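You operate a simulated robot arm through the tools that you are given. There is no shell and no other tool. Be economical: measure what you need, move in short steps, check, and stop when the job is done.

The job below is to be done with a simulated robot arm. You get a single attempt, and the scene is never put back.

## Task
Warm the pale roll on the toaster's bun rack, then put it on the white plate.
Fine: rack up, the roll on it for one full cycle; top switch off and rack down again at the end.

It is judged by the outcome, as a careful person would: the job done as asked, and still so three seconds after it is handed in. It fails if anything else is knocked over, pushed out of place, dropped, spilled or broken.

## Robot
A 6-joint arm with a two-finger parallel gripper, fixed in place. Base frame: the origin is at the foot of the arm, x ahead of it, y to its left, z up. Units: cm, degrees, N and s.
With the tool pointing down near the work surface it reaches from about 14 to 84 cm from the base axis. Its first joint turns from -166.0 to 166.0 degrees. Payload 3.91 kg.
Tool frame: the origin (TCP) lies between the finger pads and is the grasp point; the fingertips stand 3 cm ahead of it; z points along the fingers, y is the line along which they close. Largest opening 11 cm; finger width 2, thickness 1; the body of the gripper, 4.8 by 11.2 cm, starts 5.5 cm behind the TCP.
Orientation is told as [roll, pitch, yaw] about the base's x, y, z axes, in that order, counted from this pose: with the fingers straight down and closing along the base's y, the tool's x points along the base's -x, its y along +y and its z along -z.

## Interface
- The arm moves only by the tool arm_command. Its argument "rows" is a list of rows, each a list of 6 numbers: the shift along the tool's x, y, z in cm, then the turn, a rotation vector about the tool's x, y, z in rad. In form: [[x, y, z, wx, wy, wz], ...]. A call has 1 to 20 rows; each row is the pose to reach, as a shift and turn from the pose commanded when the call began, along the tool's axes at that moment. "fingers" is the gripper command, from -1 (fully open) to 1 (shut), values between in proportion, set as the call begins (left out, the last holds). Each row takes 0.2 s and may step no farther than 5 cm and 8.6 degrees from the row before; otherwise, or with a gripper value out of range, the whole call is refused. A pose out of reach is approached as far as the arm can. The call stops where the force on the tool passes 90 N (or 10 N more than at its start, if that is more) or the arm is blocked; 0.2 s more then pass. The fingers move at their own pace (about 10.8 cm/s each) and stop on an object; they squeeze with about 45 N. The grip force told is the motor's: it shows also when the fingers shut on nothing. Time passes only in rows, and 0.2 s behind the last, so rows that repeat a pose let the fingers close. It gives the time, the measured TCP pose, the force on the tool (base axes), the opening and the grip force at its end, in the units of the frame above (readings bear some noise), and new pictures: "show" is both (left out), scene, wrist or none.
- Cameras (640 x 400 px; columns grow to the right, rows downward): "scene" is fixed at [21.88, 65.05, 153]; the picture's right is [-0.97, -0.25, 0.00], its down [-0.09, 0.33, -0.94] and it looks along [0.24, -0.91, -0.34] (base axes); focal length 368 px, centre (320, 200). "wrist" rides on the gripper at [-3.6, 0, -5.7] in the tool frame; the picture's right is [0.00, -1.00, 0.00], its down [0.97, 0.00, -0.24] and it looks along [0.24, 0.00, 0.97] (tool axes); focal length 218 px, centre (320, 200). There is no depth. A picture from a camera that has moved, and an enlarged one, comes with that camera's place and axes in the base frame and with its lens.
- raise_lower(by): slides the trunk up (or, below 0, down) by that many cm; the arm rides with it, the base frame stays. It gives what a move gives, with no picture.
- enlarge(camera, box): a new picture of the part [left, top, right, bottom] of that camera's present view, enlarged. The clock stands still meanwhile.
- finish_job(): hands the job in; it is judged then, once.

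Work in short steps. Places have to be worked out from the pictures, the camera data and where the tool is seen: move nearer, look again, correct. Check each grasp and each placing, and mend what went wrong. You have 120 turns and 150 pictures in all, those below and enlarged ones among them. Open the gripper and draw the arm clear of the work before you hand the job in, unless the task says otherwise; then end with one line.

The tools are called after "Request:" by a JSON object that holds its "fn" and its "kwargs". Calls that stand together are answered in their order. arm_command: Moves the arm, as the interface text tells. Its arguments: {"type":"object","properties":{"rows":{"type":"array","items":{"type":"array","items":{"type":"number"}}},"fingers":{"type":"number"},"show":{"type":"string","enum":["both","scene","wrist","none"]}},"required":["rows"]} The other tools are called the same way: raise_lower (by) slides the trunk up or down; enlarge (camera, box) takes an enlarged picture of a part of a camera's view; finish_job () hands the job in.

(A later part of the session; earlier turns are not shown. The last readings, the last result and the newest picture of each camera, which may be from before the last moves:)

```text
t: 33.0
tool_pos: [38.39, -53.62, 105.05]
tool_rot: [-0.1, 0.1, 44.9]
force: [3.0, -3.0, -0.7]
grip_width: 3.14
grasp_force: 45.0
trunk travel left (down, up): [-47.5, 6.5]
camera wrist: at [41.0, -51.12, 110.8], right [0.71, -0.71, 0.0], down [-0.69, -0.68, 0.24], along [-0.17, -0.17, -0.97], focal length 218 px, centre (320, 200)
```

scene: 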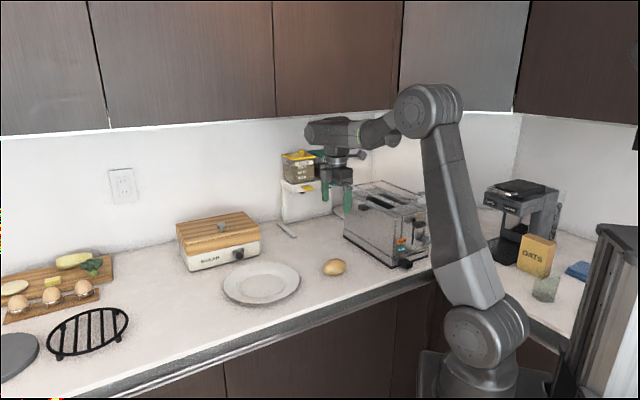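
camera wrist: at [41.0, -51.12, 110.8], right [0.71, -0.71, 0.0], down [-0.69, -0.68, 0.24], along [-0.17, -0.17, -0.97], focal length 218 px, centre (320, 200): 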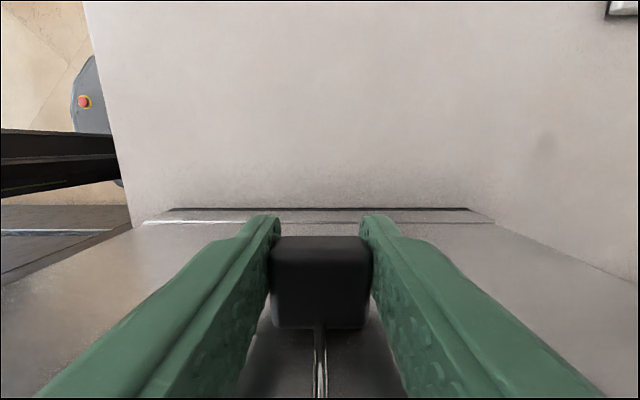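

Request:
{"fn": "arm_command", "kwargs": {"rows": [[0, 0, -0.3, 0, 0, 0], [0, 0, -0.6, 0, 0, 0], [0, 0, -0.9, 0, 0, 0], [0, 0, -1.2, 0, 0, 0], [0, 0, -1.5, 0, 0, 0], [0, 0, -1.8, 0, 0, 0], [0, 0, -2.1, 0, 0, 0], [0, 0, -2.4, 0, 0, 0], [0, 0, -2.7, 0, 0, 0], [0, 0, -3.0, 0, 0, 0]], "show": "none"}}

Request:
{"fn": "enlarge", "kwargs": {"camera": "scene", "box": [345, 160, 435, 230]}}

Request:
{"fn": "arm_command", "kwargs": {"rows": [[0, 0, -0.2, 0, 0, 0], [0, 0, -0.4, 0, 0, 0]], "show": "none"}}

Request:
{"fn": "arm_command", "kwargs": {"rows": [[0, 0, -0.2, 0, 0, 0]], "show": "none"}}

Request:
{"fn": "arm_command", "kwargs": {"rows": [[0, 0, -0.2, 0, 0, 0]], "show": "none"}}

Request:
{"fn": "arm_command", "kwargs": {"rows": [[0, 0, -0.2, 0, 0, 0]], "show": "none"}}

```text
t: 35.2
tool_pos: [38.47, -53.59, 108.09]
tool_rot: [-0.1, 0.0, 44.9]
force: [4.5, -0.2, 0.5]
grip_width: 3.13
grasp_force: 44.9
trunk travel left (down, up): [-47.5, 6.5]
```

```text
5.71 times, centred on (390, 195) of scene
camera zoom: at [21.88, 65.05, 153.0], right [-0.97, -0.25, 0.0], down [-0.09, 0.33, -0.94], along [0.24, -0.91, -0.34], focal length 2104 px, centre (-80, 229)
```

zoom: 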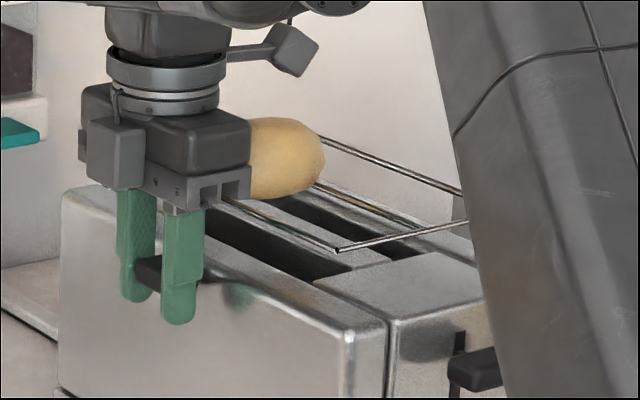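

```text
t: 35.8
tool_pos: [38.52, -53.6, 108.28]
tool_rot: [0.1, 0.1, 44.9]
force: [0.6, 0.8, -0.3]
grip_width: 3.17
grasp_force: 45.0
trunk travel left (down, up): [-47.5, 6.5]
```

```text
t: 36.2
tool_pos: [38.29, -53.79, 108.7]
tool_rot: [0.1, 0.1, 44.8]
force: [-1.6, -0.7, -0.5]
grip_width: 3.19
grasp_force: 45.4
trunk travel left (down, up): [-47.5, 6.5]
```

```text
t: 36.6
tool_pos: [38.39, -53.83, 108.75]
tool_rot: [0.0, 0.2, 44.9]
force: [-1.7, -0.5, -0.6]
grip_width: 3.13
grasp_force: 45.2
trunk travel left (down, up): [-47.5, 6.5]
```

```text
t: 37.0
tool_pos: [38.45, -53.81, 109.09]
tool_rot: [0.0, 0.0, 44.9]
force: [-1.1, 0.3, -14.2]
grip_width: 3.14
grasp_force: 45.6
trunk travel left (down, up): [-47.5, 6.5]
```

I've reached the stop (-14 N). I release the knob and watch whether the rack holds with the roll.

Request:
{"fn": "arm_command", "kwargs": {"rows": [[0, 0, 0, 0, 0, 0], [0, 0, 0, 0, 0, 0], [0, 0, 0, 0, 0, 0]], "fingers": 0.2, "show": "wrist"}}

Request:
{"fn": "enlarge", "kwargs": {"camera": "scene", "box": [345, 160, 435, 230]}}

```text
t: 37.8
tool_pos: [38.41, -53.66, 109.15]
tool_rot: [-0.1, 0.1, 44.8]
force: [-0.2, -1.1, -0.2]
grip_width: 4.4
grasp_force: 0.1
trunk travel left (down, up): [-47.5, 6.5]
camera wrist: at [40.94, -51.13, 114.84], right [0.71, -0.71, 0.0], down [-0.69, -0.68, 0.24], along [-0.17, -0.17, -0.97], focal length 218 px, centre (320, 200)
```

wrist: 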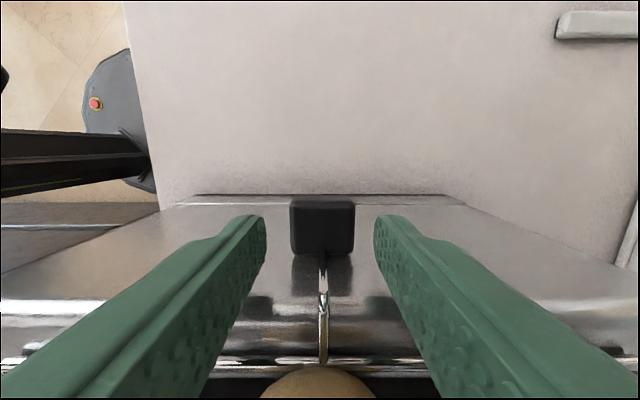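

```text
5.71 times, centred on (390, 195) of scene
camera zoom: at [21.88, 65.05, 153.0], right [-0.97, -0.25, 0.0], down [-0.09, 0.33, -0.94], along [0.24, -0.91, -0.34], focal length 2104 px, centre (-80, 229)
```

zoom: 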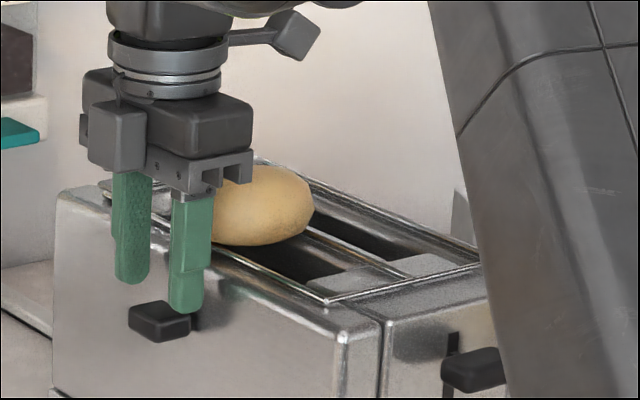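

The rack fell again. The toaster probably tipped slightly at the stop, so the rack's real travel is about 3.1 cm and the release shook it loose. I'll retry, lifting only until first resistance and then easing off before release.

Request:
{"fn": "arm_command", "kwargs": {"rows": [[0, -0.1, 1, 0, 0, 0], [0, -0.1, 2, 0, 0, 0], [0, -0.1, 3, 0, 0, 0], [0, -0.1, 4, 0, 0, 0]], "fingers": -0.2, "show": "wrist"}}

Request:
{"fn": "arm_command", "kwargs": {"rows": [[0, 0, 0, 0, 0, 0], [0, 0, 0, 0, 0, 0], [0, 0, 0, 0, 0, 0]], "fingers": 1, "show": "none"}}

Request:
{"fn": "arm_command", "kwargs": {"rows": [[0, 0, -0.3, 0, 0, 0], [0, 0, -0.6, 0, 0, 0], [0, 0, -0.9, 0, 0, 0], [0, 0, -1.2, 0, 0, 0], [0, 0, -1.5, 0, 0, 0], [0, 0, -1.8, 0, 0, 0], [0, 0, -2.1, 0, 0, 0], [0, 0, -2.4, 0, 0, 0], [0, 0, -2.6, 0, 0, 0], [0, 0, -2.8, 0, 0, 0]], "show": "none"}}

Request:
{"fn": "enlarge", "kwargs": {"camera": "scene", "box": [345, 190, 435, 260]}}

```text
t: 38.8
tool_pos: [38.36, -53.69, 105.05]
tool_rot: [0.0, 0.2, 44.9]
force: [-0.9, 0.7, 0.1]
grip_width: 6.6
grasp_force: 0.0
trunk travel left (down, up): [-47.5, 6.5]
camera wrist: at [41.04, -51.17, 110.85], right [0.71, -0.71, 0.0], down [-0.69, -0.68, 0.24], along [-0.17, -0.17, -0.97], focal length 218 px, centre (320, 200)
```

wrist: 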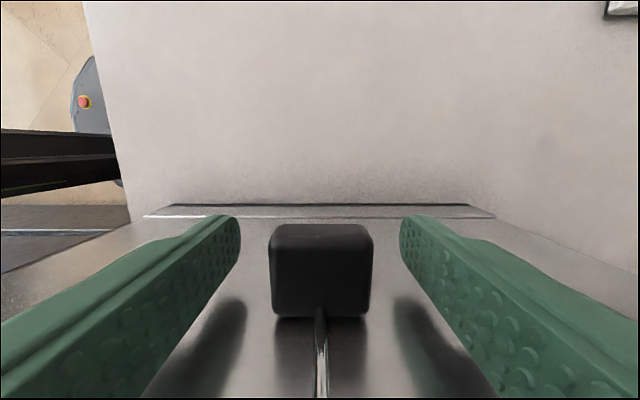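

```text
t: 39.6
tool_pos: [38.48, -53.75, 105.11]
tool_rot: [0.0, 0.1, 44.8]
force: [1.2, -0.9, 0.1]
grip_width: 3.17
grasp_force: 44.8
trunk travel left (down, up): [-47.5, 6.5]
```

```text
t: 41.8
tool_pos: [38.39, -53.74, 107.97]
tool_rot: [0.0, 0.2, 44.8]
force: [-0.2, 1.7, 0.4]
grip_width: 3.15
grasp_force: 44.9
trunk travel left (down, up): [-47.5, 6.5]
```

```text
5.71 times, centred on (390, 225) of scene
camera zoom: at [21.88, 65.05, 153.0], right [-0.97, -0.25, 0.0], down [-0.09, 0.33, -0.94], along [0.24, -0.91, -0.34], focal length 2104 px, centre (-80, 57)
```

zoom: 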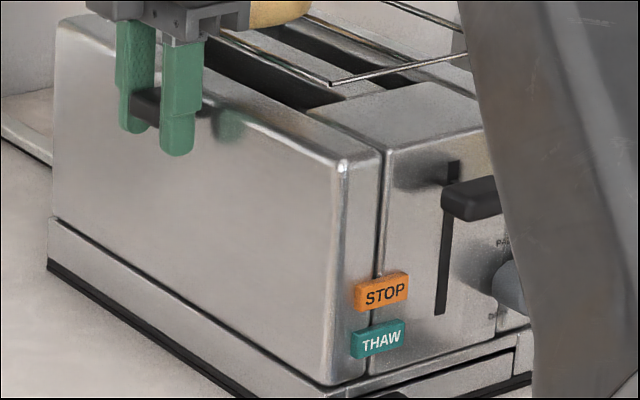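

Request:
{"fn": "arm_command", "kwargs": {"rows": [[0, 0, -0.2, 0, 0, 0], [0, 0, -0.2, 0, 0, 0]], "show": "none"}}

Request:
{"fn": "arm_command", "kwargs": {"rows": [[0, 0, -0.2, 0, 0, 0], [0, 0, -0.2, 0, 0, 0]], "show": "none"}}

Request:
{"fn": "arm_command", "kwargs": {"rows": [[0, 0, -0.2, 0, 0, 0], [0, 0, -0.2, 0, 0, 0]], "show": "none"}}

Request:
{"fn": "enlarge", "kwargs": {"camera": "scene", "box": [345, 190, 435, 260]}}

```text
t: 42.4
tool_pos: [38.41, -53.76, 108.21]
tool_rot: [-0.2, 0.1, 45.0]
force: [1.0, 0.5, 0.6]
grip_width: 3.16
grasp_force: 45.3
trunk travel left (down, up): [-47.5, 6.5]
```

```text
t: 43.0
tool_pos: [38.5, -53.7, 108.4]
tool_rot: [-0.1, 0.0, 44.9]
force: [1.0, 1.0, 0.0]
grip_width: 3.14
grasp_force: 44.4
trunk travel left (down, up): [-47.5, 6.5]
```

```text
t: 43.6
tool_pos: [38.35, -53.76, 108.41]
tool_rot: [0.0, 0.1, 44.9]
force: [-0.7, 0.5, -0.1]
grip_width: 3.18
grasp_force: 45.1
trunk travel left (down, up): [-47.5, 6.5]
```

```text
5.71 times, centred on (390, 225) of scene
camera zoom: at [21.88, 65.05, 153.0], right [-0.97, -0.25, 0.0], down [-0.09, 0.33, -0.94], along [0.24, -0.91, -0.34], focal length 2104 px, centre (-80, 57)
```

zoom: 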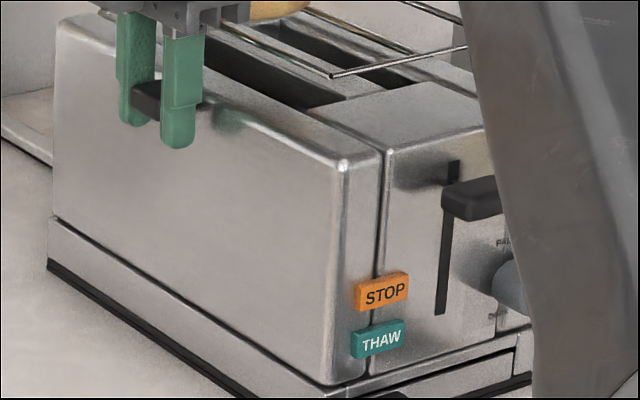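

Request:
{"fn": "arm_command", "kwargs": {"rows": [[0, 0, -0.15, 0, 0, 0], [0, 0, -0.15, 0, 0, 0]], "show": "none"}}

Request:
{"fn": "arm_command", "kwargs": {"rows": [[0, 0, -0.15, 0, 0, 0], [0, 0, -0.15, 0, 0, 0]], "show": "none"}}

Request:
{"fn": "enlarge", "kwargs": {"camera": "scene", "box": [345, 190, 435, 260]}}

Request:
{"fn": "arm_command", "kwargs": {"rows": [[0, 0, -0.15, 0, 0, 0], [0, 0, -0.15, 0, 0, 0]], "show": "none"}}

Request:
{"fn": "enlarge", "kwargs": {"camera": "scene", "box": [345, 190, 435, 260]}}

```text
t: 44.2
tool_pos: [38.48, -53.83, 108.48]
tool_rot: [0.0, 0.1, 44.9]
force: [-1.4, -1.4, -0.4]
grip_width: 3.15
grasp_force: 44.7
trunk travel left (down, up): [-47.5, 6.5]
```

```text
t: 44.8
tool_pos: [38.59, -53.84, 108.69]
tool_rot: [-0.1, 0.0, 44.9]
force: [-0.9, -0.3, 0.0]
grip_width: 3.13
grasp_force: 44.9
trunk travel left (down, up): [-47.5, 6.5]
```

```text
5.71 times, centred on (390, 225) of scene
camera zoom: at [21.88, 65.05, 153.0], right [-0.97, -0.25, 0.0], down [-0.09, 0.33, -0.94], along [0.24, -0.91, -0.34], focal length 2104 px, centre (-80, 57)
```

zoom: 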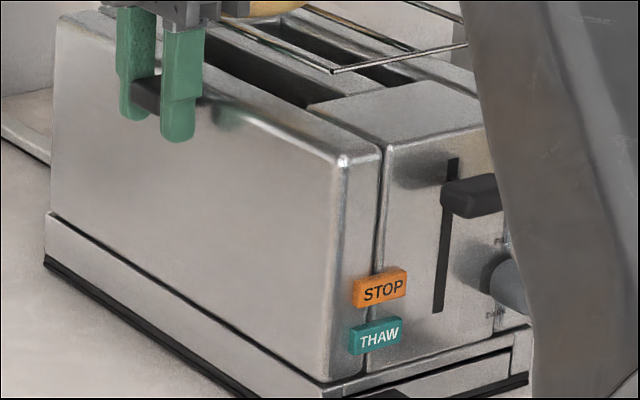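

```text
t: 45.4
tool_pos: [38.46, -53.9, 108.94]
tool_rot: [0.0, 0.1, 44.9]
force: [-0.1, -0.7, -0.1]
grip_width: 3.13
grasp_force: 44.7
trunk travel left (down, up): [-47.5, 6.5]
```

```text
5.71 times, centred on (390, 225) of scene
camera zoom: at [21.88, 65.05, 153.0], right [-0.97, -0.25, 0.0], down [-0.09, 0.33, -0.94], along [0.24, -0.91, -0.34], focal length 2104 px, centre (-80, 57)
```

zoom: 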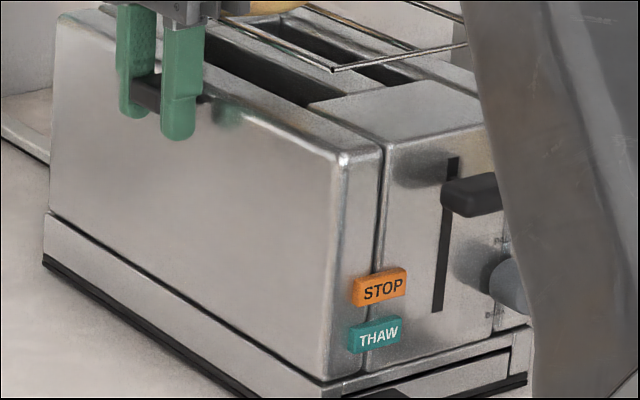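

Past about 108.5 the toaster itself begins to tip, so the stop is there. I ease down 0.45 so the toaster sits flat, then release.

Request:
{"fn": "arm_command", "kwargs": {"rows": [[0, 0, 0.15, 0, 0, 0], [0, 0, 0.3, 0, 0, 0], [0, 0, 0.45, 0, 0, 0], [0, 0, 0.45, 0, 0, 0], [0, 0, 0.45, 0, 0, 0]], "show": "none"}}

Request:
{"fn": "arm_command", "kwargs": {"rows": [[0, 0, 0, 0, 0, 0], [0, 0, 0, 0, 0, 0], [0, 0, 0, 0, 0, 0]], "fingers": 0.35, "show": "wrist"}}

Request:
{"fn": "enlarge", "kwargs": {"camera": "scene", "box": [345, 160, 435, 230]}}

```text
t: 46.6
tool_pos: [38.6, -53.71, 108.62]
tool_rot: [-0.2, 0.2, 44.9]
force: [5.6, -1.9, 1.6]
grip_width: 3.15
grasp_force: 44.8
trunk travel left (down, up): [-47.5, 6.5]
```

```text
t: 47.4
tool_pos: [38.38, -53.72, 108.62]
tool_rot: [-0.2, 0.0, 44.9]
force: [-0.3, 0.1, -0.2]
grip_width: 3.6
grasp_force: 0.1
trunk travel left (down, up): [-47.5, 6.5]
camera wrist: at [41.02, -51.17, 114.24], right [0.71, -0.71, 0.0], down [-0.69, -0.68, 0.24], along [-0.17, -0.17, -0.97], focal length 218 px, centre (320, 200)
```

wrist: 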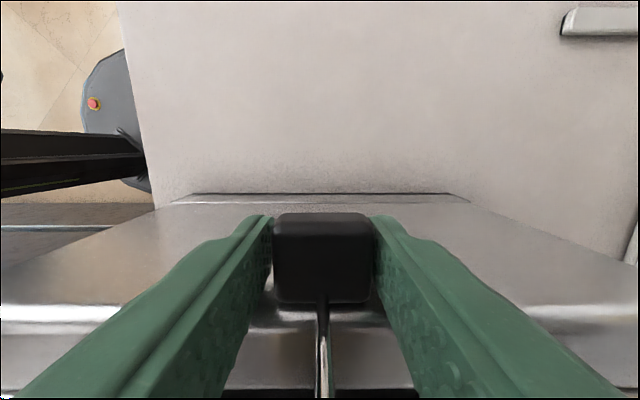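

```text
5.71 times, centred on (390, 195) of scene
camera zoom: at [21.88, 65.05, 153.0], right [-0.97, -0.25, 0.0], down [-0.09, 0.33, -0.94], along [0.24, -0.91, -0.34], focal length 2104 px, centre (-80, 229)
```

zoom: 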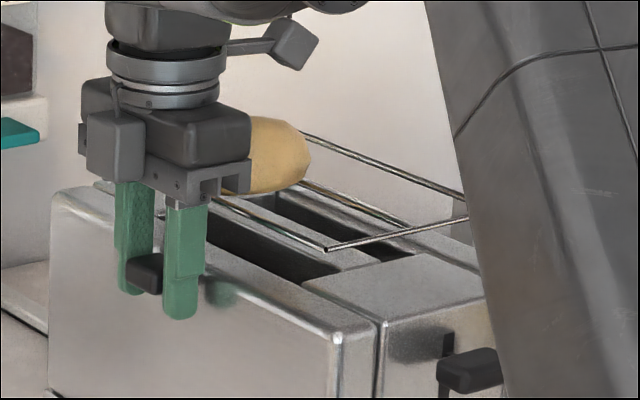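

It seems to hold with the fingers loosened. I open a bit more and check.

Request:
{"fn": "arm_command", "kwargs": {"rows": [[0, 0, 0, 0, 0, 0], [0, 0, 0, 0, 0, 0], [0, 0, 0, 0, 0, 0]], "fingers": 0.1, "show": "wrist"}}

```text
t: 48.2
tool_pos: [38.44, -53.8, 108.42]
tool_rot: [-0.1, 0.1, 44.9]
force: [0.4, -0.6, -0.3]
grip_width: 4.96
grasp_force: 0.0
trunk travel left (down, up): [-47.5, 6.5]
camera wrist: at [41.03, -51.17, 114.24], right [0.71, -0.71, 0.0], down [-0.69, -0.68, 0.24], along [-0.17, -0.17, -0.97], focal length 218 px, centre (320, 200)
```

wrist: 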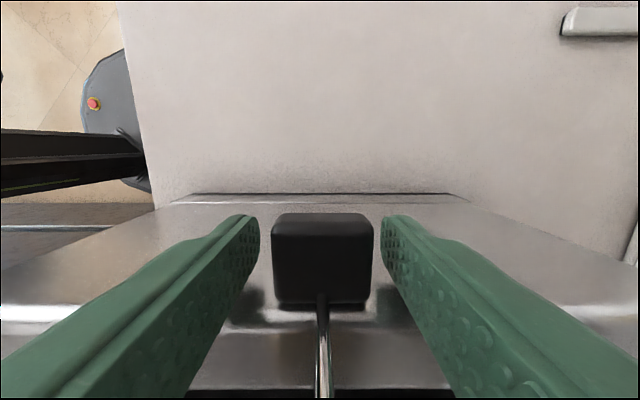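

The rack now stays up with the roll. I rise clear and swing to the end face, turning the tool to look at the start lever with the camera on the outside.

Request:
{"fn": "arm_command", "kwargs": {"rows": [[0, 0, -4, 0, 0, 0], [0, 0, -8.5, 0, 0, 0], [0, 0, -13, 0, 0, 0], [0, 0, -17, 0, 0, 0], [1, 2, -17, 0, 0, -0.143], [2.1, 4, -17, 0, 0, -0.286], [3.2, 6, -17, 0, 0, -0.429], [4.3, 8, -17, 0, 0, -0.571], [5.4, 10, -17, 0, 0, -0.714], [6.5, 12, -17, 0, 0, -0.857], [7.6, 14, -17, 0, 0, -1.0], [8.7, 16, -17, 0, 0, -1.143], [9.8, 18, -17, 0, 0, -1.286], [10.9, 20, -17, 0, 0, -1.428], [11.7, 21, -17, 0, 0, -1.571]], "fingers": -0.1, "show": "both"}}

Request:
{"fn": "enlarge", "kwargs": {"camera": "scene", "box": [325, 160, 445, 280]}}

```text
t: 51.4
tool_pos: [31.32, -33.66, 122.4]
tool_rot: [2.9, 0.6, 129.8]
force: [-0.2, 0.4, -0.3]
grip_width: 6.08
grasp_force: 0.1
out of reach, approached as far as the arm can: row 12, 13, 14, 15
trunk travel left (down, up): [-47.5, 6.5]
camera wrist: at [29.25, -30.72, 127.92], right [0.77, 0.64, -0.05], down [0.63, -0.74, 0.25], along [0.12, -0.22, -0.97], focal length 218 px, centre (320, 200)
```

scene: 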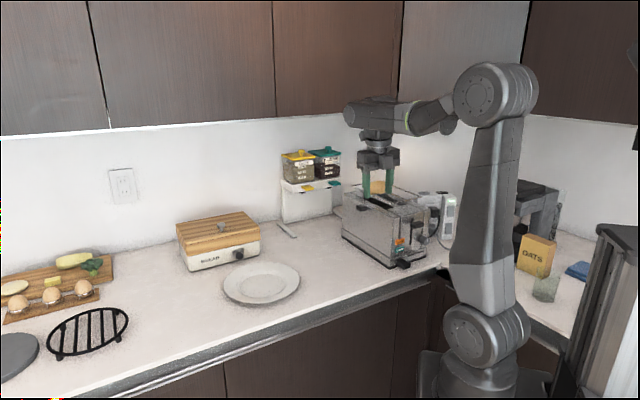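
wrist: 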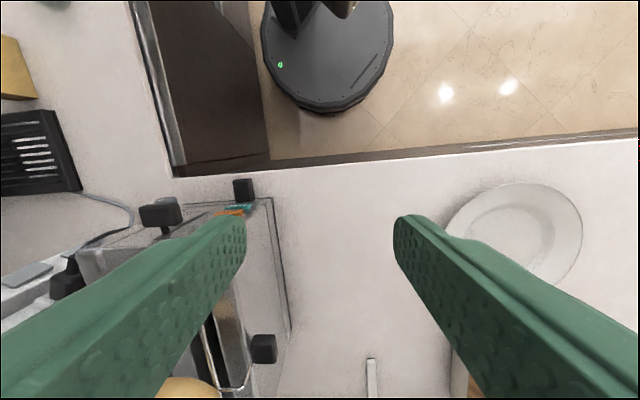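

```text
3.33 times, centred on (385, 220) of scene
camera zoom: at [21.88, 65.05, 153.0], right [-0.97, -0.25, 0.0], down [-0.09, 0.33, -0.94], along [0.24, -0.91, -0.34], focal length 1228 px, centre (103, 133)
```

zoom: 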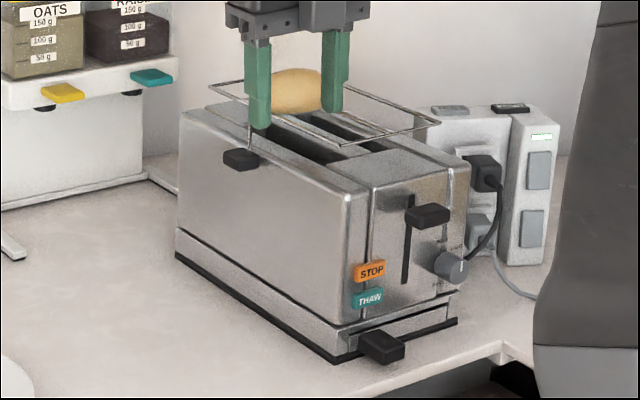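

That yaw is out of reach there; nothing was touched, and the rack and roll stand as set. I turn the other way, to yaw −45, with the tool kept high.

Request:
{"fn": "arm_command", "kwargs": {"rows": [[-2, 0, -2, 0, 0, 0.145], [-4, 0, -4, 0, 0, 0.29], [-6, 0, -4, 0, 0, 0.435], [-6, 0, -4, 0, 0, 0.58], [-6, 0, -4, 0, 0, 0.725], [-6, 0, -4, 0, 0, 0.87], [-6, 0, -4, 0, 0, 1.015], [-6, 0, -4, 0, 0, 1.16], [-6, 0, -4, 0, 0, 1.305], [-6, 0, -4, 0, 0, 1.45], [-6, 0, -4, 0, 0, 1.595], [-6, 0, -4, 0, 0, 1.74], [-6, 0, -4, 0, 0, 1.885], [-6, 0, -4, 0, 0, 2.03], [-6, 0, -4, 0, 0, 2.175], [-6, 0, -4, 0, 0, 2.32], [-6, 0, -4, 0, 0, 2.465], [-6, 0, -4, 0, 0, 2.61], [-6, 0, -4, 0, 0, 2.755], [-6, 0, -4, 0, 0, 2.9]], "fingers": 1, "show": "none"}}

```text
t: 55.6
tool_pos: [27.44, -29.11, 126.4]
tool_rot: [-3.0, 0.1, -36.6]
force: [0.0, 0.1, 0.1]
grip_width: 0.02
grasp_force: 37.6
trunk travel left (down, up): [-47.5, 6.5]
```

Request:
{"fn": "arm_command", "kwargs": {"rows": [[0, -4.3, 1, 0, 0, 0.147], [0, -8.6, 2, 0, 0, 0.147], [0.1, -12.9, 3, 0, 0, 0.147], [0.1, -17.2, 4, 0, 0, 0.147], [0.1, -21.5, 4.4, 0, 0, 0.147]], "show": "none"}}

Request:
{"fn": "arm_command", "kwargs": {"rows": [[0, 0, 0, -0.052, 0, 0], [0, 0, 0, -0.052, -0.14, 0], [0, 0, 0, -0.052, -0.28, 0], [0, 0, 0, -0.052, -0.42, 0], [0, 0, 0, -0.052, -0.56, 0], [0, 0, 0, -0.052, -0.7, 0]], "show": "wrist"}}

```text
t: 56.8
tool_pos: [14.47, -46.36, 122.93]
tool_rot: [-2.8, -0.3, -44.9]
force: [0.3, -0.5, 0.1]
grip_width: 0.01
grasp_force: 37.1
trunk travel left (down, up): [-47.5, 6.5]
```

```text
t: 58.2
tool_pos: [14.53, -46.32, 123.05]
tool_rot: [-0.3, -40.6, -43.7]
force: [0.7, -0.9, 0.5]
grip_width: 0.0
grasp_force: 37.9
trunk travel left (down, up): [-47.5, 6.5]
camera wrist: at [13.83, -45.65, 129.76], right [-0.69, -0.72, 0.0], down [-0.65, 0.62, -0.45], along [0.32, -0.31, -0.89], focal length 218 px, centre (320, 200)
```

wrist: 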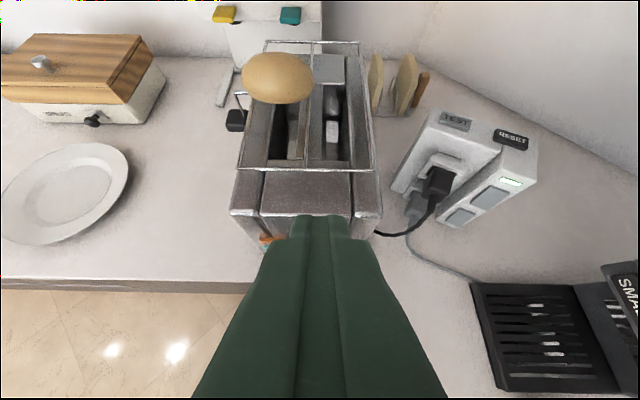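

Request:
{"fn": "enlarge", "kwargs": {"camera": "scene", "box": [345, 160, 465, 280]}}

```text
3.33 times, centred on (405, 220) of scene
camera zoom: at [21.88, 65.05, 153.0], right [-0.97, -0.25, 0.0], down [-0.09, 0.33, -0.94], along [0.24, -0.91, -0.34], focal length 1228 px, centre (37, 133)
```

zoom: 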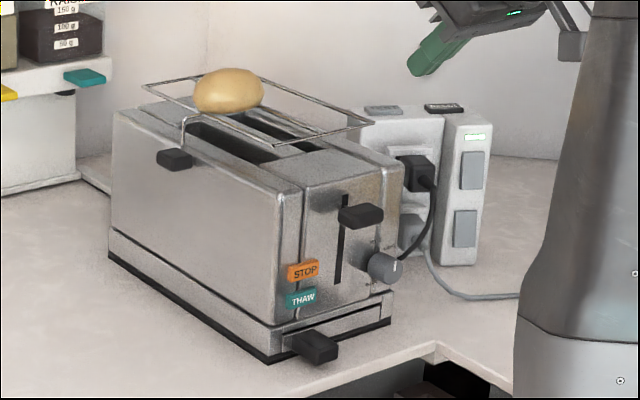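

The fingers hide the lever from the wrist. I back outward and lower to see it beyond the fingertips.

Request:
{"fn": "arm_command", "kwargs": {"rows": [[3.1, 0, 1.7, 0, 0, 0], [6.2, 0, 3.5, 0, 0, 0], [9.2, 0, 5.2, 0, 0, 0]], "show": "wrist"}}

Request:
{"fn": "enlarge", "kwargs": {"camera": "scene", "box": [345, 160, 465, 280]}}

```text
t: 59.0
tool_pos: [11.7, -43.93, 113.21]
tool_rot: [-0.2, -40.4, -43.7]
force: [-0.8, -0.4, -0.3]
grip_width: 0.0
grasp_force: 37.2
trunk travel left (down, up): [-47.5, 6.5]
camera wrist: at [11.11, -43.22, 119.8], right [-0.69, -0.72, 0.0], down [-0.65, 0.62, -0.45], along [0.32, -0.31, -0.89], focal length 218 px, centre (320, 200)
```

wrist: 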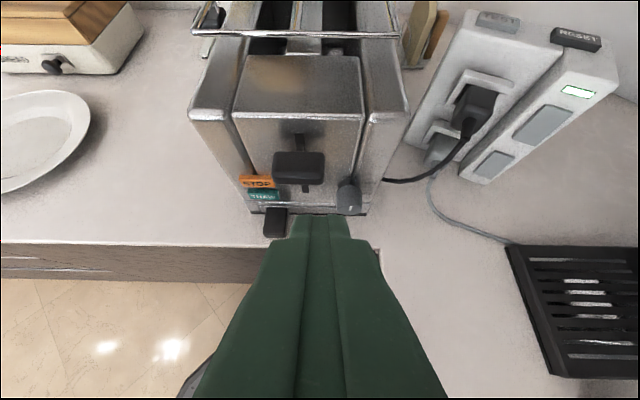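

```text
3.33 times, centred on (405, 220) of scene
camera zoom: at [21.88, 65.05, 153.0], right [-0.97, -0.25, 0.0], down [-0.09, 0.33, -0.94], along [0.24, -0.91, -0.34], focal length 1228 px, centre (37, 133)
```

zoom: 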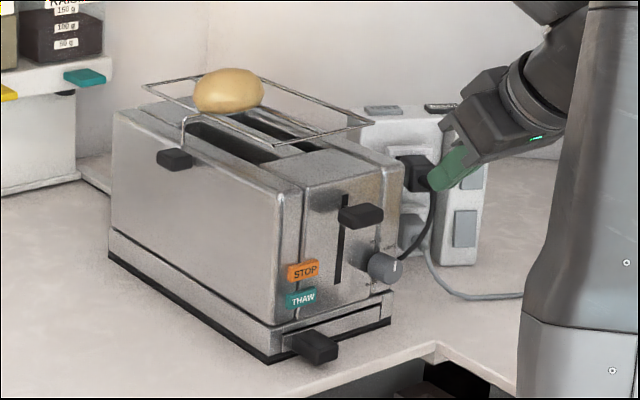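

The lever is at d≈48.7, n≈-20.8, its top at z≈105.5. I bring the closed fingertips above it.

Request:
{"fn": "arm_command", "kwargs": {"rows": [[-2.8, 0.7, 2.4, 0, 0, 0], [-5.5, 2, 4.7, 0, 0, 0], [-3.6, 2, 7, 0, 0, 0]], "show": "wrist"}}

Request:
{"fn": "enlarge", "kwargs": {"camera": "scene", "box": [345, 160, 465, 280]}}

```text
t: 59.8
tool_pos: [18.45, -47.63, 110.16]
tool_rot: [-0.3, -40.5, -43.8]
force: [-0.1, 0.5, -0.7]
grip_width: 0.01
grasp_force: 37.3
trunk travel left (down, up): [-47.5, 6.5]
camera wrist: at [17.81, -46.92, 116.79], right [-0.69, -0.72, 0.0], down [-0.65, 0.62, -0.45], along [0.32, -0.31, -0.89], focal length 218 px, centre (320, 200)
```

wrist: 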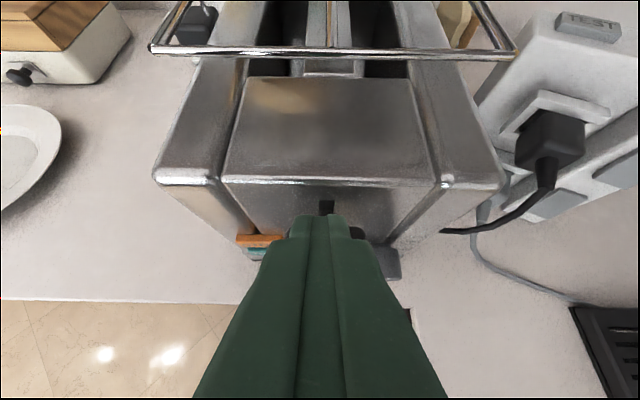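

```text
3.33 times, centred on (405, 220) of scene
camera zoom: at [21.88, 65.05, 153.0], right [-0.97, -0.25, 0.0], down [-0.09, 0.33, -0.94], along [0.24, -0.91, -0.34], focal length 1228 px, centre (37, 133)
```

zoom: 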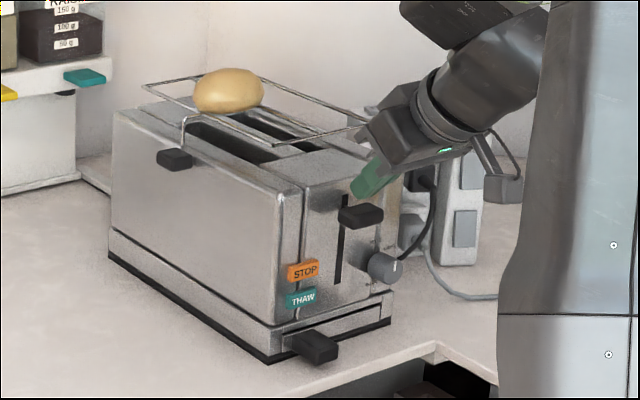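

The fingertip is over the lever. I press down in stages.

Request:
{"fn": "arm_command", "kwargs": {"rows": [[0.65, 0, 0.76, 0, 0, 0], [1.3, 0, 1.52, 0, 0, 0], [1.95, 0, 2.28, 0, 0, 0], [2.6, 0, 3.04, 0, 0, 0], [3.25, 0, 3.8, 0, 0, 0]], "show": "wrist"}}

Request:
{"fn": "enlarge", "kwargs": {"camera": "scene", "box": [345, 160, 465, 280]}}

```text
t: 61.0
tool_pos: [18.43, -47.63, 105.07]
tool_rot: [-0.1, -40.4, -43.7]
force: [0.9, -0.3, 1.7]
grip_width: 0.03
grasp_force: 37.6
trunk travel left (down, up): [-47.5, 6.5]
camera wrist: at [17.82, -46.86, 111.8], right [-0.69, -0.72, 0.0], down [-0.65, 0.62, -0.45], along [0.32, -0.31, -0.89], focal length 218 px, centre (320, 200)
```

wrist: 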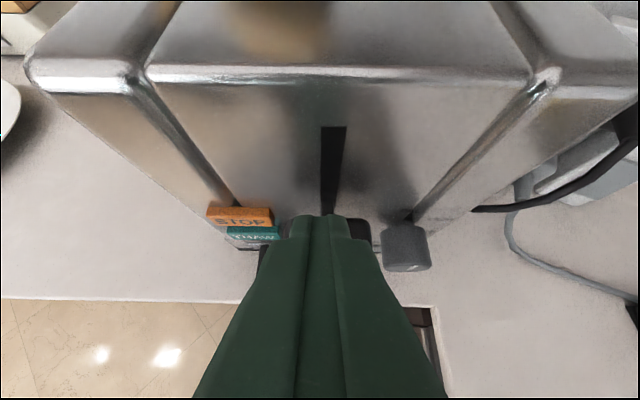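

```text
3.33 times, centred on (405, 220) of scene
camera zoom: at [21.88, 65.05, 153.0], right [-0.97, -0.25, 0.0], down [-0.09, 0.33, -0.94], along [0.24, -0.91, -0.34], focal length 1228 px, centre (37, 133)
```

zoom: 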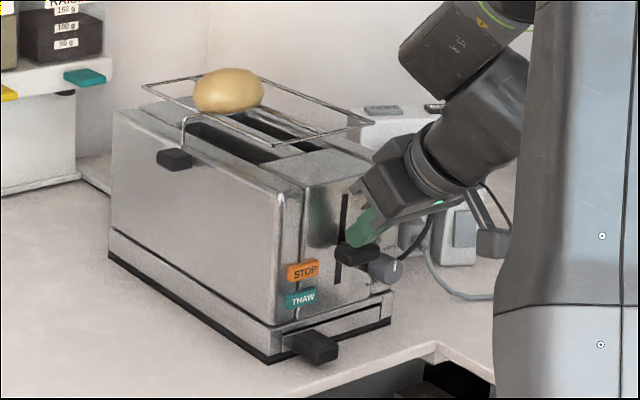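

The lever moves down. I continue.

Request:
{"fn": "arm_command", "kwargs": {"rows": [[0.5, 0, 0.6, 0, 0, 0], [1.0, 0, 1.2, 0, 0, 0], [1.5, 0, 1.75, 0, 0, 0], [1.95, 0, 2.28, 0, 0, 0]], "show": "wrist"}}

Request:
{"fn": "enlarge", "kwargs": {"camera": "scene", "box": [345, 160, 465, 280]}}

```text
t: 62.0
tool_pos: [18.49, -47.42, 102.1]
tool_rot: [-0.2, -40.5, -43.7]
force: [0.8, -1.7, 3.0]
grip_width: 0.0
grasp_force: 37.7
trunk travel left (down, up): [-47.5, 6.5]
camera wrist: at [17.83, -46.82, 108.8], right [-0.69, -0.72, 0.0], down [-0.65, 0.62, -0.45], along [0.32, -0.31, -0.89], focal length 218 px, centre (320, 200)
```

wrist: 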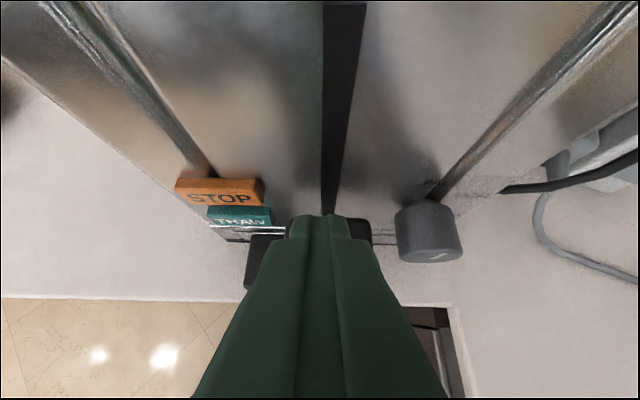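

```text
3.33 times, centred on (405, 220) of scene
camera zoom: at [21.88, 65.05, 153.0], right [-0.97, -0.25, 0.0], down [-0.09, 0.33, -0.94], along [0.24, -0.91, -0.34], focal length 1228 px, centre (37, 133)
```

zoom: 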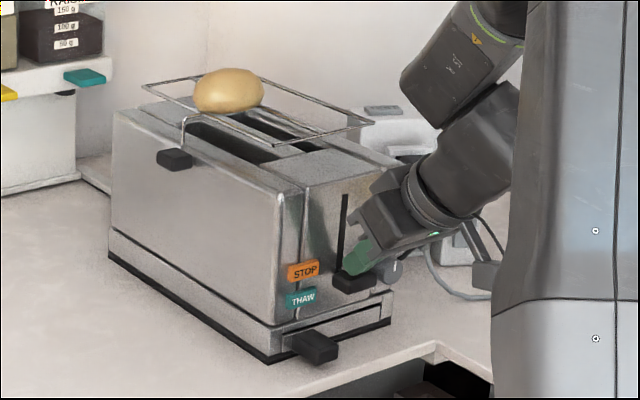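

Request:
{"fn": "arm_command", "kwargs": {"rows": [[0.26, 0, 0.3, 0, 0, 0], [0.52, 0, 0.6, 0, 0, 0]], "show": "none"}}

Request:
{"fn": "arm_command", "kwargs": {"rows": [[0.16, 0, 0.19, 0, 0, 0], [0.32, 0, 0.38, 0, 0, 0]], "show": "none"}}

Request:
{"fn": "enlarge", "kwargs": {"camera": "scene", "box": [345, 160, 465, 280]}}

```text
t: 62.6
tool_pos: [18.46, -47.56, 101.42]
tool_rot: [-0.5, -40.6, -43.6]
force: [0.4, 0.6, 14.2]
grip_width: 0.0
grasp_force: 37.2
trunk travel left (down, up): [-47.5, 6.5]
```

```text
t: 63.2
tool_pos: [18.35, -47.52, 101.42]
tool_rot: [-0.7, -41.0, -43.4]
force: [5.3, -2.1, 51.2]
grip_width: 0.02
grasp_force: 37.8
trunk travel left (down, up): [-47.5, 6.5]
```

```text
3.33 times, centred on (405, 220) of scene
camera zoom: at [21.88, 65.05, 153.0], right [-0.97, -0.25, 0.0], down [-0.09, 0.33, -0.94], along [0.24, -0.91, -0.34], focal length 1228 px, centre (37, 133)
```

zoom: 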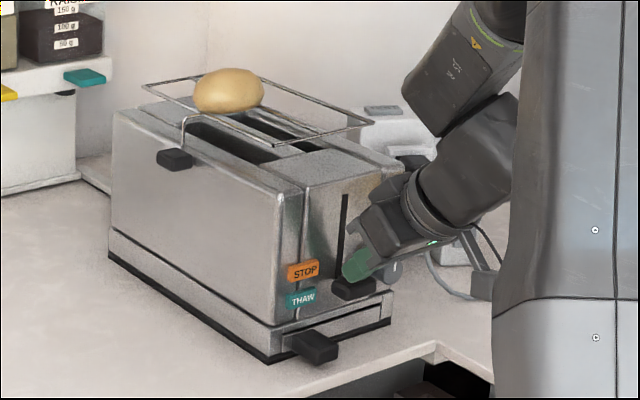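

The bottom stop is reached (51 N). I release upward and outward and see if the lever stays.

Request:
{"fn": "arm_command", "kwargs": {"rows": [[-0.6, 0, -0.8, 0, 0, 0], [0.2, 0, -2.5, 0, 0, 0], [1.0, 0, -5, 0, 0, 0], [0, 0, -8, 0, 0, 0]], "show": "wrist"}}

Request:
{"fn": "enlarge", "kwargs": {"camera": "scene", "box": [345, 160, 465, 280]}}

```text
t: 64.2
tool_pos: [14.71, -43.7, 106.89]
tool_rot: [-0.2, -40.5, -43.7]
force: [-1.0, 0.9, 0.2]
grip_width: 0.0
grasp_force: 37.7
trunk travel left (down, up): [-47.5, 6.5]
camera wrist: at [14.07, -43.05, 113.56], right [-0.69, -0.72, 0.0], down [-0.65, 0.62, -0.45], along [0.32, -0.31, -0.89], focal length 218 px, centre (320, 200)
```

wrist: 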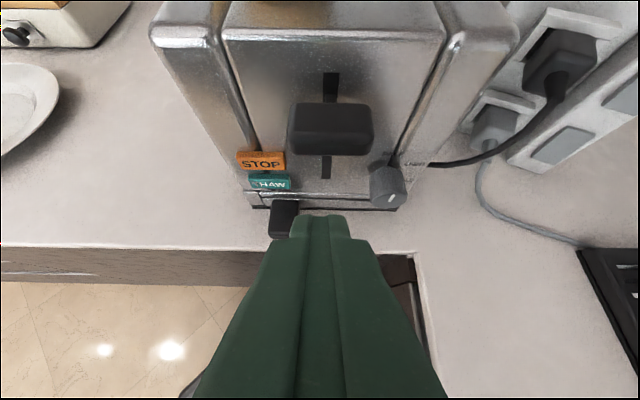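

```text
3.33 times, centred on (405, 220) of scene
camera zoom: at [21.88, 65.05, 153.0], right [-0.97, -0.25, 0.0], down [-0.09, 0.33, -0.94], along [0.24, -0.91, -0.34], focal length 1228 px, centre (37, 133)
```

zoom: 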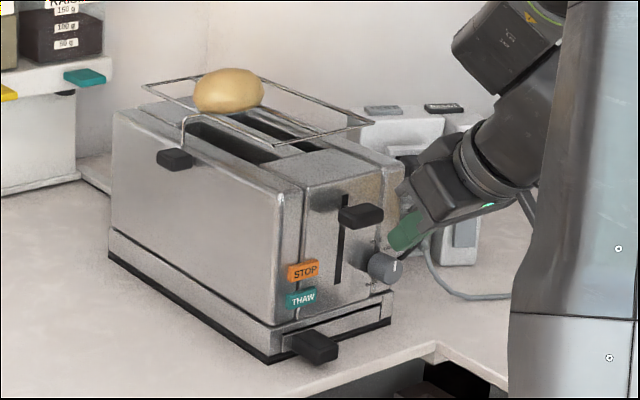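

The lever springs back with no latch, so the toaster has no power: the top switch is off. I reckon the upper rocker is at (7,-74.4,101). I move to face it.

Request:
{"fn": "arm_command", "kwargs": {"rows": [[-2.6, 0, -3, 0, 0, 0], [-5.2, 0, -6.1, 0, 0, 0], [-6.1, -2.6, -6.0, 0.088, 0, 0.102], [-7, -5.2, -5.9, 0.175, 0, 0.204], [-7.9, -7.8, -5.8, 0.263, 0, 0.307], [-8.7, -10.4, -5.7, 0.35, 0, 0.409], [-9.6, -13, -5.6, 0.438, 0, 0.511], [-10.4, -15.7, -5.6, 0.525, 0, 0.613]], "show": "wrist"}}

```text
t: 66.0
tool_pos: [7.1, -58.17, 118.04]
tool_rot: [-0.4, -40.6, -89.9]
force: [-0.4, 0.3, 0.8]
grip_width: 0.0
grasp_force: 38.0
trunk travel left (down, up): [-47.5, 6.5]
camera wrist: at [7.09, -57.19, 124.65], right [-1.0, 0.0, 0.01], down [0.0, 0.89, -0.45], along [-0.01, -0.45, -0.89], focal length 218 px, centre (320, 200)
```

wrist: 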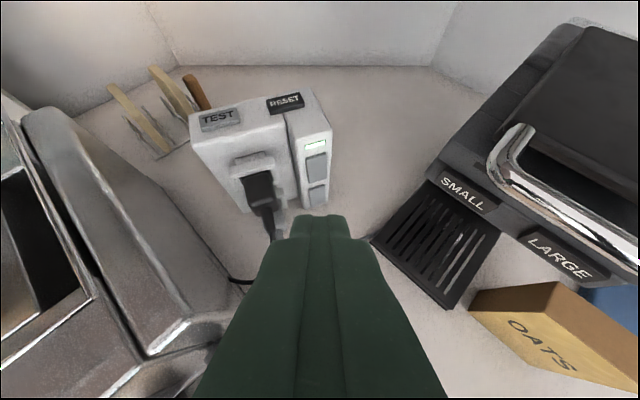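

Request:
{"fn": "enlarge", "kwargs": {"camera": "wrist", "box": [270, 110, 350, 220]}}

Request:
{"fn": "enlarge", "kwargs": {"camera": "scene", "box": [410, 180, 470, 250]}}

```text
3.64 times, centred on (310, 165) of wrist
camera zoom: at [7.09, -57.19, 124.65], right [-1.0, 0.0, 0.01], down [0.0, 0.89, -0.45], along [-0.01, -0.45, -0.89], focal length 794 px, centre (356, 327)
```

zoom: 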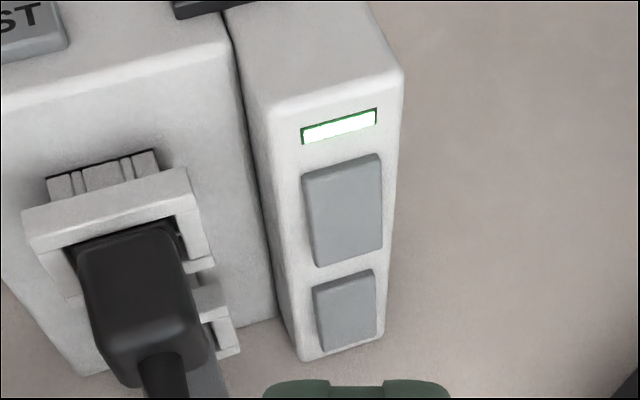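

```text
5.71 times, centred on (440, 215) of scene
camera zoom: at [21.88, 65.05, 153.0], right [-0.97, -0.25, 0.0], down [-0.09, 0.33, -0.94], along [0.24, -0.91, -0.34], focal length 2104 px, centre (-366, 114)
```

zoom: 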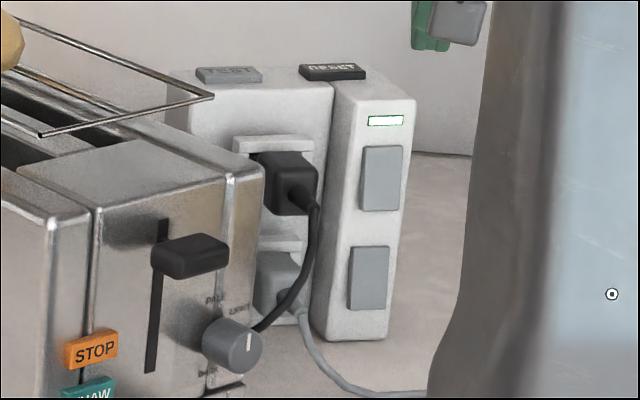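

I approach the upper rocker along the finger line to just in front of it.

Request:
{"fn": "arm_command", "kwargs": {"rows": [[0.5, 0, 4.5, 0, 0, 0], [0.9, 0, 9, 0, 0, 0], [1.4, 0, 13.5, 0, 0, 0], [1.84, 0, 18, 0, 0, 0], [1.84, 0, 20, 0, 0, 0]], "show": "wrist"}}

Request:
{"fn": "enlarge", "kwargs": {"camera": "scene", "box": [410, 180, 470, 250]}}

```text
t: 67.2
tool_pos: [6.73, -69.95, 101.66]
tool_rot: [-0.3, -40.7, -90.0]
force: [0.0, 0.1, 0.2]
grip_width: 0.0
grasp_force: 37.9
trunk travel left (down, up): [-47.5, 6.5]
camera wrist: at [6.91, -68.83, 108.25], right [-1.0, 0.0, 0.0], down [0.0, 0.89, -0.45], along [0.0, -0.45, -0.89], focal length 218 px, centre (320, 200)
```

wrist: 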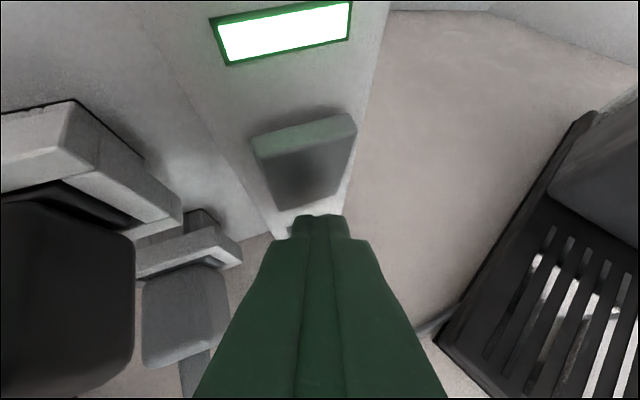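

```text
5.71 times, centred on (440, 215) of scene
camera zoom: at [21.88, 65.05, 153.0], right [-0.97, -0.25, 0.0], down [-0.09, 0.33, -0.94], along [0.24, -0.91, -0.34], focal length 2104 px, centre (-366, 114)
```

zoom: 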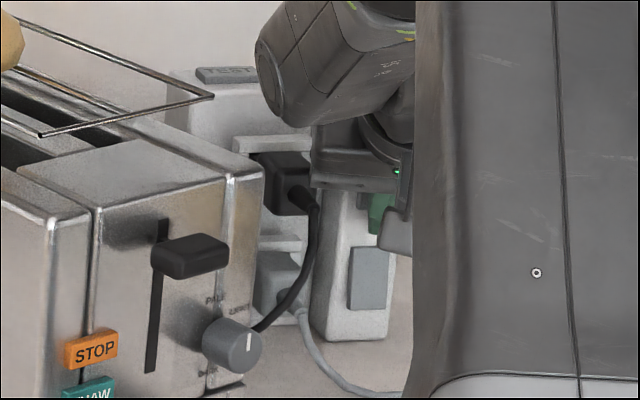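

The switch button sticks out in front of the fingertip. I shift up and slightly sideways so I meet its upper half.

Request:
{"fn": "arm_command", "kwargs": {"rows": [[-0.65, 0.3, -0.76, 0, 0, 0], [-1.3, 0.6, -1.52, 0, 0, 0]], "show": "wrist"}}

Request:
{"fn": "enlarge", "kwargs": {"camera": "wrist", "box": [220, 80, 400, 240]}}

```text
t: 67.8
tool_pos: [7.31, -69.67, 103.25]
tool_rot: [-0.4, -40.2, -90.0]
force: [-5.6, 9.6, -13.3]
grip_width: 0.0
grasp_force: 37.8
trunk travel left (down, up): [-47.5, 6.5]
camera wrist: at [7.41, -68.65, 109.99], right [-1.0, 0.0, 0.0], down [0.0, 0.9, -0.44], along [-0.01, -0.44, -0.9], focal length 218 px, centre (320, 200)
```

wrist: 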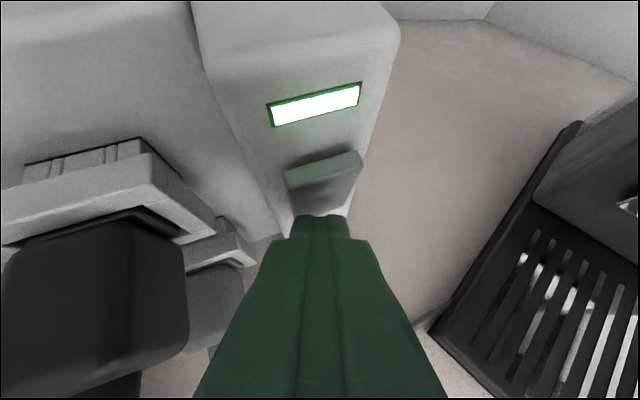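

```text
2.50 times, centred on (310, 160) of wrist
camera zoom: at [7.41, -68.65, 109.99], right [-1.0, 0.0, 0.0], down [0.0, 0.9, -0.44], along [-0.01, -0.44, -0.9], focal length 546 px, centre (345, 300)
```

zoom: 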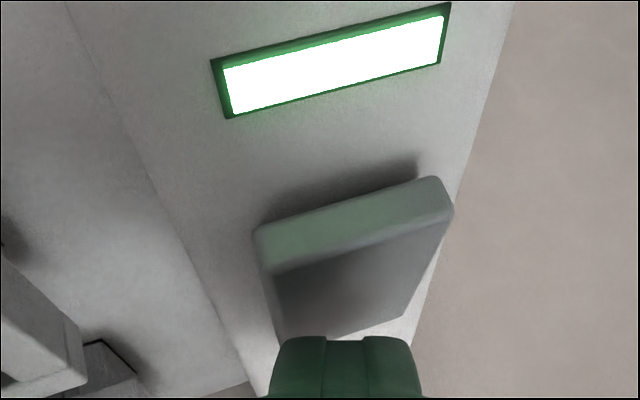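

There is contact already (9.6 N). I back off and go higher, to the button's top half.

Request:
{"fn": "arm_command", "kwargs": {"rows": [[1.1, 0, -1.0, 0, 0, 0], [0.3, 0, -1.9, 0, 0, 0]], "show": "wrist"}}

Request:
{"fn": "enlarge", "kwargs": {"camera": "wrist", "box": [220, 80, 400, 240]}}

```text
t: 68.4
tool_pos: [7.61, -68.28, 104.94]
tool_rot: [-0.3, -40.7, -90.0]
force: [-0.2, -0.3, 0.3]
grip_width: 0.02
grasp_force: 37.5
trunk travel left (down, up): [-47.5, 6.5]
camera wrist: at [7.6, -67.32, 111.61], right [-1.0, 0.0, 0.0], down [0.0, 0.89, -0.45], along [0.0, -0.45, -0.89], focal length 218 px, centre (320, 200)
```

wrist: 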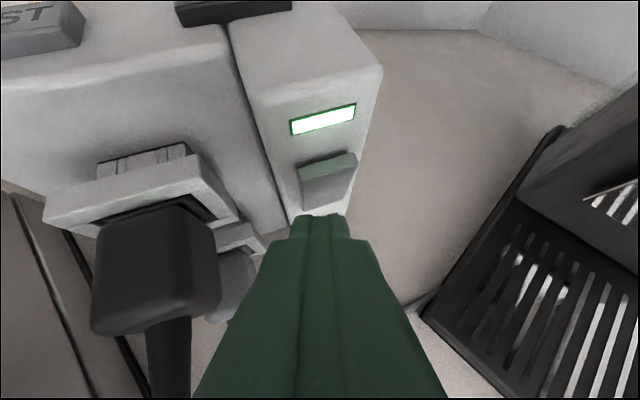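

```text
2.50 times, centred on (310, 160) of wrist
camera zoom: at [7.6, -67.32, 111.61], right [-1.0, 0.0, 0.0], down [0.0, 0.89, -0.45], along [0.0, -0.45, -0.89], focal length 546 px, centre (345, 300)
```

zoom: 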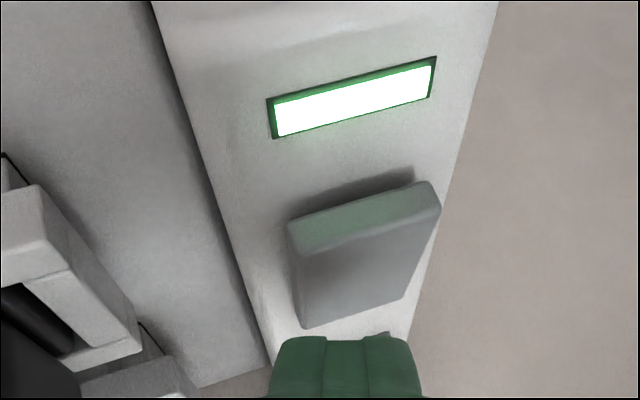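

The rocker has flipped: its bottom is now in and its top out, the reverse of before. I go back and try the lever again.

Request:
{"fn": "arm_command", "kwargs": {"rows": [[0, 0, -4, 0, 0, 0], [0, 0, -8, 0, 0, 0], [0, 0, -12, 0, 0, 0], [0, 0, -16, 0, 0, 0], [1.8, 0.7, -17.5, -0.088, 0, -0.102], [3.6, 1.4, -19, -0.175, 0, -0.204], [5.4, 2.1, -20.5, -0.263, 0, -0.307], [7.2, 2.8, -22, -0.35, 0, -0.409], [9, 3.5, -23.5, -0.438, 0, -0.511], [10.7, 4.4, -24.9, -0.525, 0, -0.613]], "show": "both"}}

Request:
{"fn": "enlarge", "kwargs": {"camera": "scene", "box": [370, 170, 480, 280]}}

```text
t: 70.6
tool_pos: [11.96, -43.93, 116.89]
tool_rot: [-0.4, -40.5, -43.6]
force: [-0.4, -0.6, -0.1]
grip_width: 0.0
grasp_force: 37.5
trunk travel left (down, up): [-47.5, 6.5]
camera wrist: at [11.35, -43.2, 123.49], right [-0.69, -0.72, 0.0], down [-0.65, 0.62, -0.45], along [0.32, -0.31, -0.89], focal length 218 px, centre (320, 200)
```

scene: 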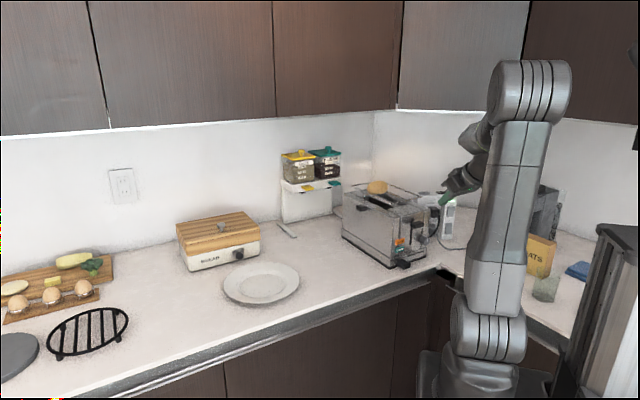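
wrist: 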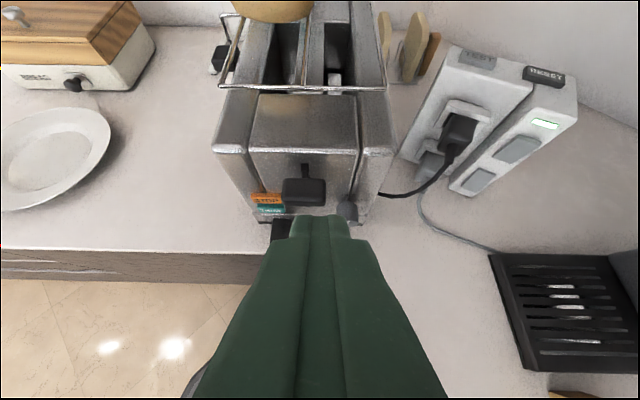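

```text
3.64 times, centred on (425, 225) of scene
camera zoom: at [21.88, 65.05, 153.0], right [-0.97, -0.25, 0.0], down [-0.09, 0.33, -0.94], along [0.24, -0.91, -0.34], focal length 1339 px, centre (-62, 109)
```

zoom: 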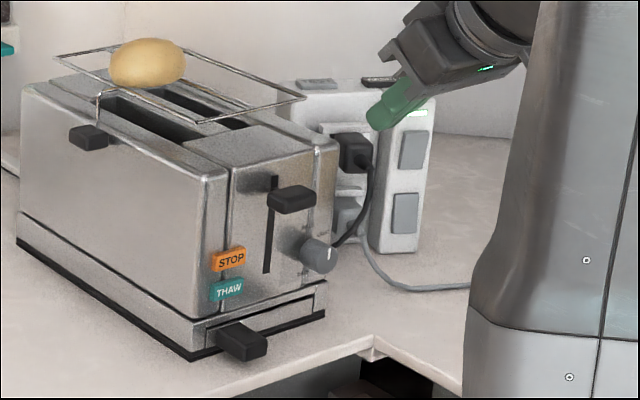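

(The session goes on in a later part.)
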